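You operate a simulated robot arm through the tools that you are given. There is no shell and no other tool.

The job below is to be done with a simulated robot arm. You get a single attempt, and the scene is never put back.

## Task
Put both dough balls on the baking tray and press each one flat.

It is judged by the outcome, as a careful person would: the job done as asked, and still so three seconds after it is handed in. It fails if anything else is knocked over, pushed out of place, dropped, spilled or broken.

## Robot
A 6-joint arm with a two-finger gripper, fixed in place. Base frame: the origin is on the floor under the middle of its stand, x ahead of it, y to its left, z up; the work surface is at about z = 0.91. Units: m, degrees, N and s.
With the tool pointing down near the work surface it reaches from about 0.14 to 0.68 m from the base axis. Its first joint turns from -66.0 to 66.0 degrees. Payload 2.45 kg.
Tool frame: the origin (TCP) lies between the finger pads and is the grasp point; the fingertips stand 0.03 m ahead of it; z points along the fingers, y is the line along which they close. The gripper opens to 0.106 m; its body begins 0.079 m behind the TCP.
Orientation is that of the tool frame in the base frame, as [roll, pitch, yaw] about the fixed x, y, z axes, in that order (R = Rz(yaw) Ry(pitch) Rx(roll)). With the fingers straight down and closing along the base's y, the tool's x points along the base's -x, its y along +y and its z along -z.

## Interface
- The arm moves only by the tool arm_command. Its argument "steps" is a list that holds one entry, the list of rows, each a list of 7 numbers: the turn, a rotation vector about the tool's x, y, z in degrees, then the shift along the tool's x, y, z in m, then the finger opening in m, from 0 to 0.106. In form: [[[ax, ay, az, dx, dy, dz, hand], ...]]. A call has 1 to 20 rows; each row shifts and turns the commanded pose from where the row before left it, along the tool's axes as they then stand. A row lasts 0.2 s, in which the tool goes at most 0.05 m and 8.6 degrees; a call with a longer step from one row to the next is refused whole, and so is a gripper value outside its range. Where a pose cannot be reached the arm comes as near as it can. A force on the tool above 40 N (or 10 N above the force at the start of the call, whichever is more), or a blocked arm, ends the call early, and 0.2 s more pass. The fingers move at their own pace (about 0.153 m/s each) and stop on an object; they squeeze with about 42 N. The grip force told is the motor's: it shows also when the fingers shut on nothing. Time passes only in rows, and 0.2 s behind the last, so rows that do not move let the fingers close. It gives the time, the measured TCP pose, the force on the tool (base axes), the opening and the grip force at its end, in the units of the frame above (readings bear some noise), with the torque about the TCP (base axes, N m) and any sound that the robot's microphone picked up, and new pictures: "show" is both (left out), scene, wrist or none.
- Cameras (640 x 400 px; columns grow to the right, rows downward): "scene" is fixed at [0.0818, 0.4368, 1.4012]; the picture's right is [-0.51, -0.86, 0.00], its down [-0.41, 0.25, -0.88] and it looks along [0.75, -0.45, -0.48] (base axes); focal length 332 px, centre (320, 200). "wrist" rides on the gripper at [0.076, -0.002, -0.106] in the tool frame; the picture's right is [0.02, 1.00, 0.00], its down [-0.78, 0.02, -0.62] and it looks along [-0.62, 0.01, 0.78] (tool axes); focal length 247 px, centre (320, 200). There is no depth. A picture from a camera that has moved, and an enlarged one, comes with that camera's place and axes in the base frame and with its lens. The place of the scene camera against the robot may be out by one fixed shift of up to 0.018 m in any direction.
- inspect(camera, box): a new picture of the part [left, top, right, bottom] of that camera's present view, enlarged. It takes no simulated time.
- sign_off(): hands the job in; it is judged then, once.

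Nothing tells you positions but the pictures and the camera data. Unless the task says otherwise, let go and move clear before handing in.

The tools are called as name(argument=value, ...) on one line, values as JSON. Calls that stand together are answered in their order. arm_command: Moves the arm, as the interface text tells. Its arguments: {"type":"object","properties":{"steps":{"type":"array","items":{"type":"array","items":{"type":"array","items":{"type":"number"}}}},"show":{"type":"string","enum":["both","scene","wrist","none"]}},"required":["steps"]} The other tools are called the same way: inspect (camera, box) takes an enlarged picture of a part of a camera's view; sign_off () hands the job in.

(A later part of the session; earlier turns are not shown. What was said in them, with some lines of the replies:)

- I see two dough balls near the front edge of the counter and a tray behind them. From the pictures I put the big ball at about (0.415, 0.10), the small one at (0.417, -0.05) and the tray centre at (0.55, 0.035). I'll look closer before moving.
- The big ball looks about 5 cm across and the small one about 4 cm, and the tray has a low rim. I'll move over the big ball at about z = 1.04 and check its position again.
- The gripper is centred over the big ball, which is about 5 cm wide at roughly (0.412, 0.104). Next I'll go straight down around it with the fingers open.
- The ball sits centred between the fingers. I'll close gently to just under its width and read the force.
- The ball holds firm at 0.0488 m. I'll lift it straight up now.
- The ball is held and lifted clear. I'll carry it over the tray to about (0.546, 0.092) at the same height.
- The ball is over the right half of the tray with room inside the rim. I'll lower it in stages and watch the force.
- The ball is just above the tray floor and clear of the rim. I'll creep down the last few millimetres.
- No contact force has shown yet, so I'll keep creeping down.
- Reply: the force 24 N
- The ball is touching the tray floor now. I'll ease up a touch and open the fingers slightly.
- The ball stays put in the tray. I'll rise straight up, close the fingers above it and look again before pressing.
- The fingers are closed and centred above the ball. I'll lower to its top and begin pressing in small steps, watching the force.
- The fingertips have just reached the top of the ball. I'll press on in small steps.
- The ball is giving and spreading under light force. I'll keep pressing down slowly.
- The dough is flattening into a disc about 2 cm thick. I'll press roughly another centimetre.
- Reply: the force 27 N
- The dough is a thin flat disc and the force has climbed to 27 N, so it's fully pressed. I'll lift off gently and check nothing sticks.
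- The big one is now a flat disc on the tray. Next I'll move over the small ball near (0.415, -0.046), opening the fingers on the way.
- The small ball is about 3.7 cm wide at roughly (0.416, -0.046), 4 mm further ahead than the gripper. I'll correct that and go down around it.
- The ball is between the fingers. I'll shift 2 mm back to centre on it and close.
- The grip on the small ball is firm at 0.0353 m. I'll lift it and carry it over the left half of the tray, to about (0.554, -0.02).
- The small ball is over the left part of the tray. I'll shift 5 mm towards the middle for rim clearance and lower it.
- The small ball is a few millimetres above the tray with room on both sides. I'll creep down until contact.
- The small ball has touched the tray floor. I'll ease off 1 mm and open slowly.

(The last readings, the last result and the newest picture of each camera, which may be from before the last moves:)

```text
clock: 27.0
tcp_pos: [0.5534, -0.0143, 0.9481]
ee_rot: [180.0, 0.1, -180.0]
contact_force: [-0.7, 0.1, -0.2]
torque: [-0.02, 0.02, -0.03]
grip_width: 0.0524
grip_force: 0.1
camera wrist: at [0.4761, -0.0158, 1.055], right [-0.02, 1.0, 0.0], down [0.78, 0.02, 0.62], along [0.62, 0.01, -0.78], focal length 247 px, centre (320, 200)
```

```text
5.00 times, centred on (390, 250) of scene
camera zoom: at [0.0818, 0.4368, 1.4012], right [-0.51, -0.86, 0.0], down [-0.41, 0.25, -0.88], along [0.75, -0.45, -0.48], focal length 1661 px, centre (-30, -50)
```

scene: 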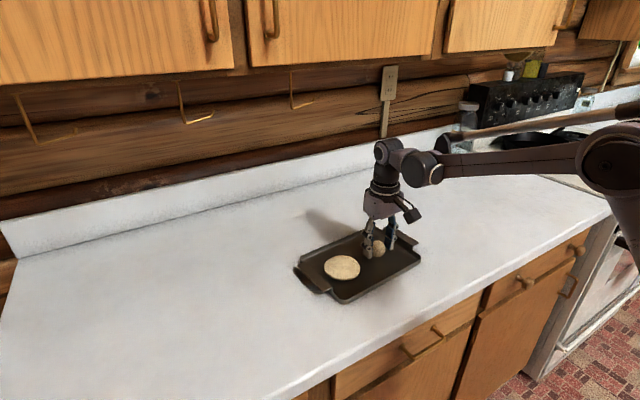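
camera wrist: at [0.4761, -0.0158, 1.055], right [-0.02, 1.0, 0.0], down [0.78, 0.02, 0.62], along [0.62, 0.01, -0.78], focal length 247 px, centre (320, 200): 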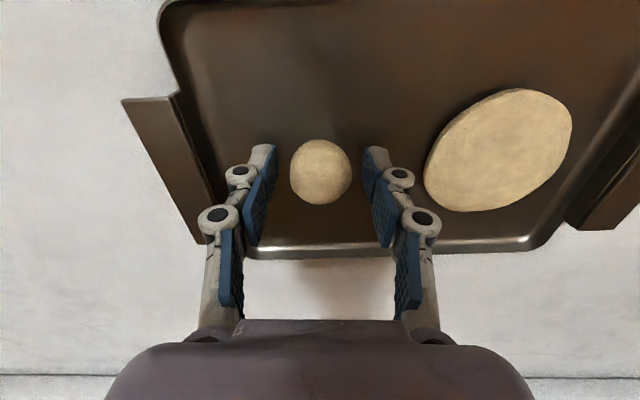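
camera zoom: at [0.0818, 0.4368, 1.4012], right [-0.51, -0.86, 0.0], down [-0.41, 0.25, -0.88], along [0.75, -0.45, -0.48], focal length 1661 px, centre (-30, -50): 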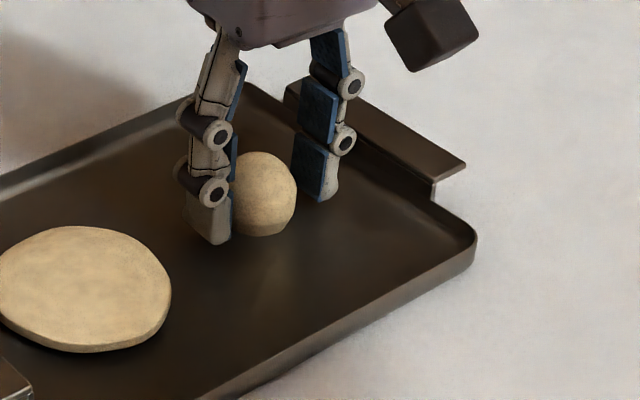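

The small ball is resting in place. I'll rise straight up and close the fingers above it.

arm_command(steps=[[[0, 0, 0, 0, 0, -0.015, 0.054], [0, 0, 0, 0, 0, -0.025, 0.054], [0, 0, 0, 0, 0, -0.02, 0.054], [0, 0, 0, 0, 0, -0.005, 0.03], [0, 0, 0, 0, 0, 0, 0.0], [0, 0, 0, 0, 0, 0, 0.0], [0, 0, 0, 0, 0, 0, 0.0]]])

inspect(camera="scene", box=[330, 210, 450, 290])

```text
clock: 28.6
tcp_pos: [0.5537, -0.0146, 1.0137]
ee_rot: [180.0, 0.0, -179.9]
contact_force: [0.0, 0.4, 0.3]
torque: [-0.02, -0.01, 0.02]
grip_width: 0.0
grip_force: 28.5
camera wrist: at [0.4763, -0.0158, 1.1203], right [-0.02, 1.0, 0.0], down [0.78, 0.02, 0.62], along [0.62, 0.01, -0.78], focal length 247 px, centre (320, 200)
```

scene: 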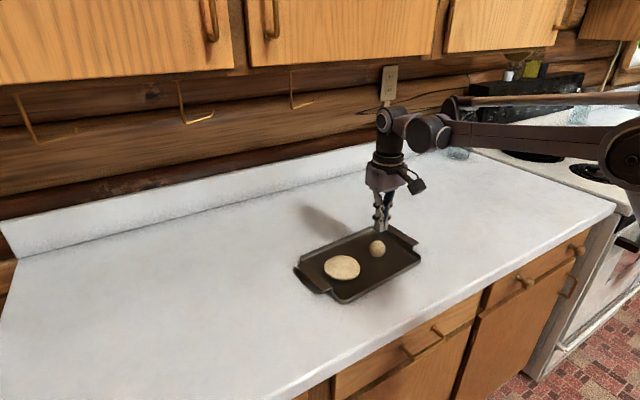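
wrist: 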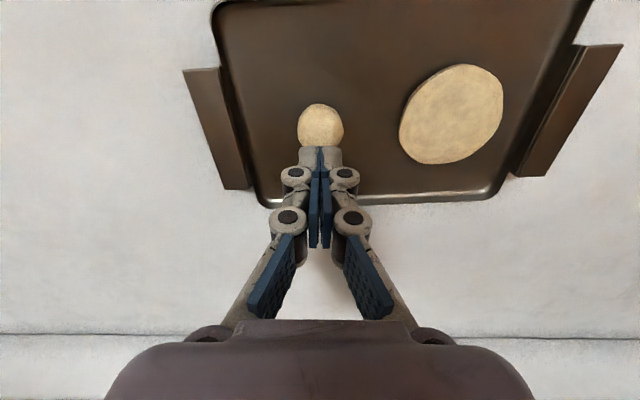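

```text
5.00 times, centred on (390, 250) of scene
camera zoom: at [0.0818, 0.4368, 1.4012], right [-0.51, -0.86, 0.0], down [-0.41, 0.25, -0.88], along [0.75, -0.45, -0.48], focal length 1661 px, centre (-30, -50)
```

zoom: 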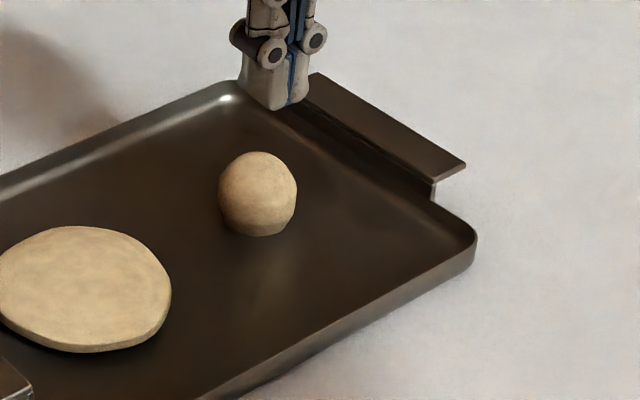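

The fingers are closed and centred over the small ball. I'll lower and start pressing slowly.

arm_command(steps=[[[0, 0, 0, 0, 0, 0.02, 0.0], [0, 0, 0, 0, 0, 0.01, 0.0], [0, 0, 0, 0, 0, 0.003, 0.0], [0, 0, 0, 0, 0, 0.003, 0.0], [0, 0, 0, 0, 0, 0.003, 0.0], [0, 0, 0, 0, 0, 0.003, 0.0], [0, 0, 0, 0, 0, 0.003, 0.0]]], show="wrist")

inspect(camera="scene", box=[330, 210, 450, 290])

```text
clock: 30.2
tcp_pos: [0.5529, -0.0142, 0.9675]
ee_rot: [179.9, 0.0, 180.0]
contact_force: [0.1, 1.0, 1.0]
torque: [0.0, 0.02, -0.02]
grip_width: 0.006
grip_force: 28.1
camera wrist: at [0.4759, -0.0156, 1.0746], right [-0.02, 1.0, 0.0], down [0.78, 0.02, 0.62], along [0.62, 0.01, -0.78], focal length 247 px, centre (320, 200)
```

wrist: 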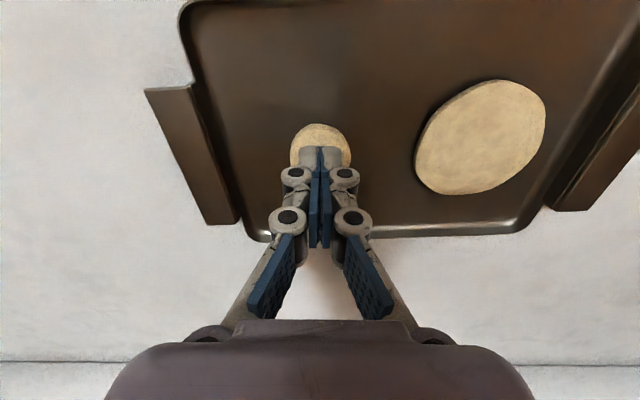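

```text
5.00 times, centred on (390, 250) of scene
camera zoom: at [0.0818, 0.4368, 1.4012], right [-0.51, -0.86, 0.0], down [-0.41, 0.25, -0.88], along [0.75, -0.45, -0.48], focal length 1661 px, centre (-30, -50)
```

zoom: 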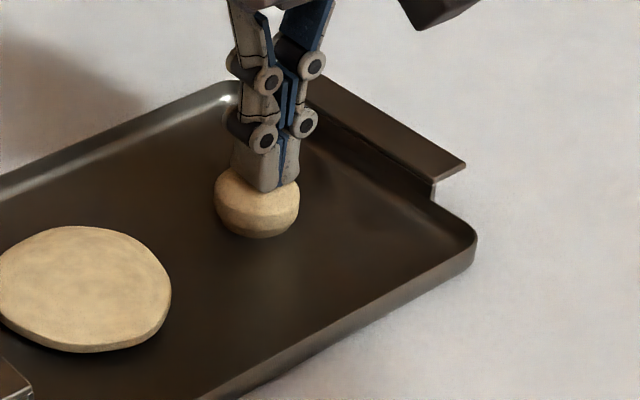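

The small ball is spreading the same way. I'll keep pressing.

arm_command(steps=[[[0, 0, 0, 0, 0, 0.003, 0.0], [0, 0, 0, 0, 0, 0.003, 0.0], [0, 0, 0, 0, 0, 0.003, 0.0], [0, 0, 0, 0, 0, 0.002, 0.0], [0, 0, 0, 0, 0, 0, 0.0]]], show="wrist")

inspect(camera="scene", box=[330, 210, 450, 290])

```text
clock: 31.4
tcp_pos: [0.5533, -0.0146, 0.9579]
ee_rot: [-180.0, 0.1, -180.0]
contact_force: [0.0, -0.5, 0.2]
torque: [0.02, 0.06, -0.03]
grip_width: 0.0059
grip_force: 28.4
camera wrist: at [0.4752, -0.0159, 1.0643], right [-0.02, 1.0, 0.0], down [0.78, 0.02, 0.62], along [0.62, 0.01, -0.78], focal length 247 px, centre (320, 200)
```

wrist: 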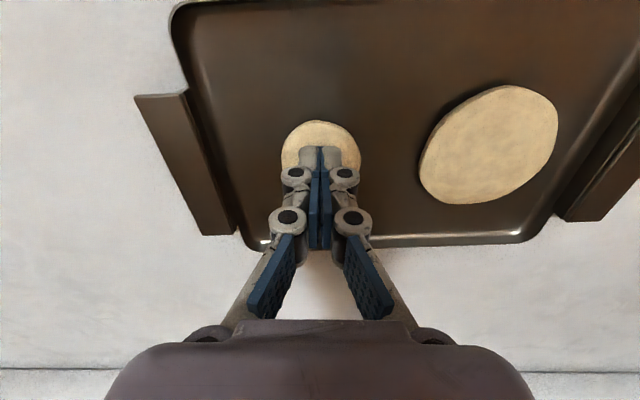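

```text
5.00 times, centred on (390, 250) of scene
camera zoom: at [0.0818, 0.4368, 1.4012], right [-0.51, -0.86, 0.0], down [-0.41, 0.25, -0.88], along [0.75, -0.45, -0.48], focal length 1661 px, centre (-30, -50)
```

zoom: 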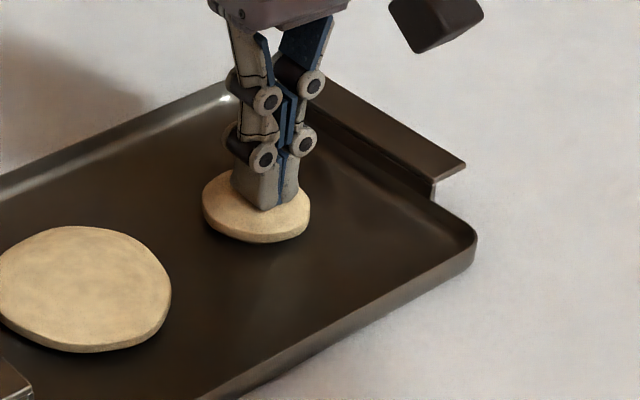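

It's still giving without much force. I'll press further in 1–2 mm steps until the force rises.

arm_command(steps=[[[0, 0, 0, 0, 0, 0.002, 0.0], [0, 0, 0, 0, 0, 0.002, 0.0], [0, 0, 0, 0, 0, 0.001, 0.0], [0, 0, 0, 0, 0, 0, 0.0]]], show="wrist")

inspect(camera="scene", box=[330, 210, 450, 290])

```text
clock: 32.4
tcp_pos: [0.5537, -0.0139, 0.9536]
ee_rot: [-180.0, 0.1, -180.0]
contact_force: [-0.6, -0.7, 15.1]
torque: [0.06, -0.05, -0.02]
grip_width: 0.006
grip_force: 28.5
camera wrist: at [0.4758, -0.0153, 1.0595], right [-0.02, 1.0, 0.0], down [0.78, 0.02, 0.62], along [0.62, 0.01, -0.78], focal length 247 px, centre (320, 200)
```

wrist: 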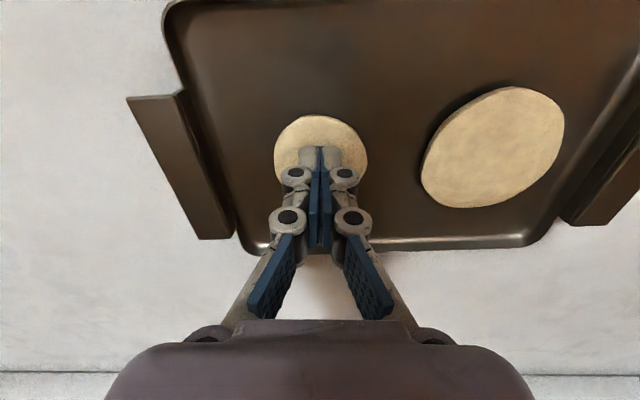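

```text
5.00 times, centred on (390, 250) of scene
camera zoom: at [0.0815, 0.4368, 1.4012], right [-0.51, -0.86, 0.0], down [-0.41, 0.25, -0.88], along [0.75, -0.45, -0.48], focal length 1661 px, centre (-30, -50)
```

zoom: 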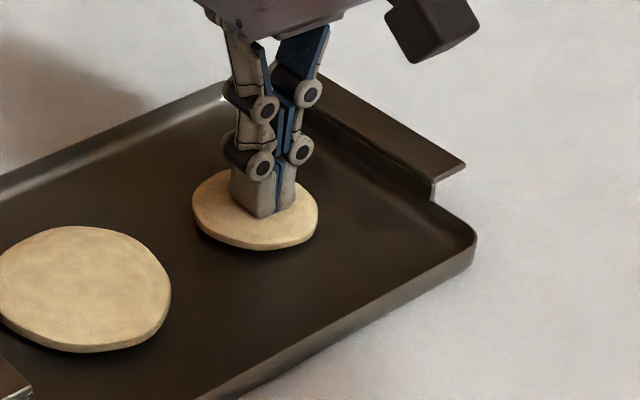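

The small one is flat now too and the force has risen to 15 N. I'll give it a last small squeeze, then lift clear.

arm_command(steps=[[[0, 0, 0, 0, 0, 0.0006, 0.0], [0, 0, 0, 0, 0, 0, 0.0]]], show="none")

arm_command(steps=[[[0, 0, 0, 0, 0, -0.003, 0.0], [0, 0, 0, 0, 0, -0.007, 0.0], [0, 0, 0, 0, 0, -0.02, 0.0], [0, 0, 0, 0, 0, -0.03, 0.0], [0, 0, 0, 0, 0, -0.04, 0.0], [0, 0, 0, 0, 0, -0.04, 0.0], [0, 0, 0, 0, 0, -0.04, 0.0], [0, 0, 0, 0, 0, 0, 0.0]]])

inspect(camera="scene", box=[280, 210, 460, 330])

```text
clock: 33.0
tcp_pos: [0.5524, -0.0138, 0.9526]
ee_rot: [179.9, 0.0, 180.0]
contact_force: [7.0, 1.5, 27.8]
torque: [0.05, -0.64, 0.02]
grip_width: 0.006
grip_force: 28.0
```

```text
clock: 34.8
tcp_pos: [0.5567, -0.014, 1.1335]
ee_rot: [-180.0, 0.1, 180.0]
contact_force: [0.2, -0.8, -0.1]
torque: [0.06, 0.03, 0.0]
grip_width: 0.0
grip_force: 28.6
camera wrist: at [0.4786, -0.0157, 1.2386], right [-0.02, 1.0, 0.0], down [0.78, 0.02, 0.62], along [0.62, 0.01, -0.78], focal length 247 px, centre (320, 200)
```

scene: 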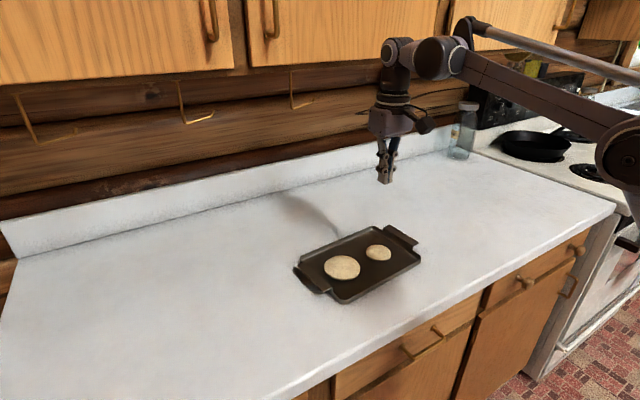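
wrist: 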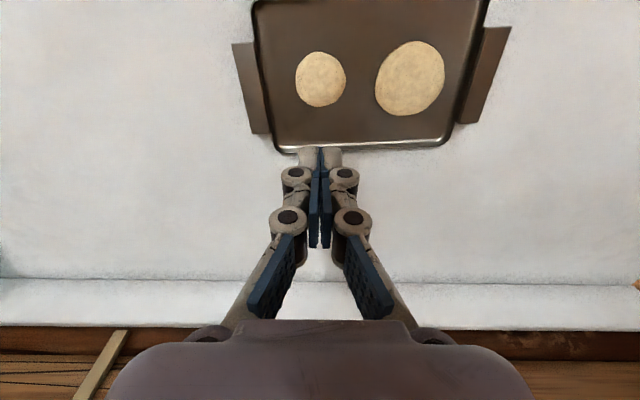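

```text
3.33 times, centred on (370, 270) of scene
camera zoom: at [0.0818, 0.4368, 1.4012], right [-0.51, -0.86, 0.0], down [-0.41, 0.25, -0.88], along [0.75, -0.45, -0.48], focal length 1108 px, centre (153, -33)
```

zoom: 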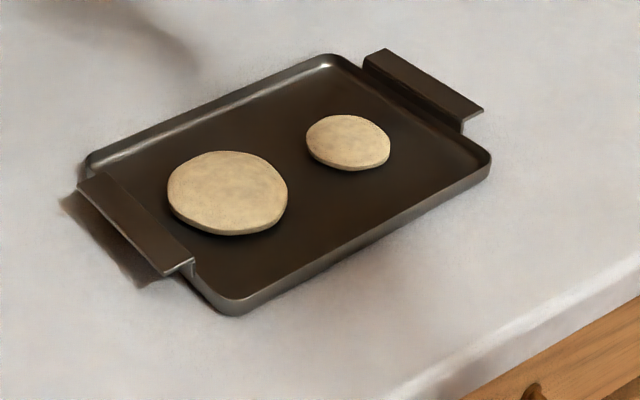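

Both dough pieces lie flat on the tray, the tray hasn't moved and the arm is well clear. I'm handing the job in.

sign_off()

```text
The job is handed in.
```

Both dough balls are on the baking tray and pressed into flat discs. The big one is on the right half and the small one on the left, as seen from the robot, and they aren't touching.

I pressed each one until the force on the tool climbed to about 27 N. In the last pictures both lay flat with the gripper lifted clear, and nothing had stuck to the fingers. The tray was where it started, and I saw nothing else moved or knocked over. I've handed the job in, but no result came back.
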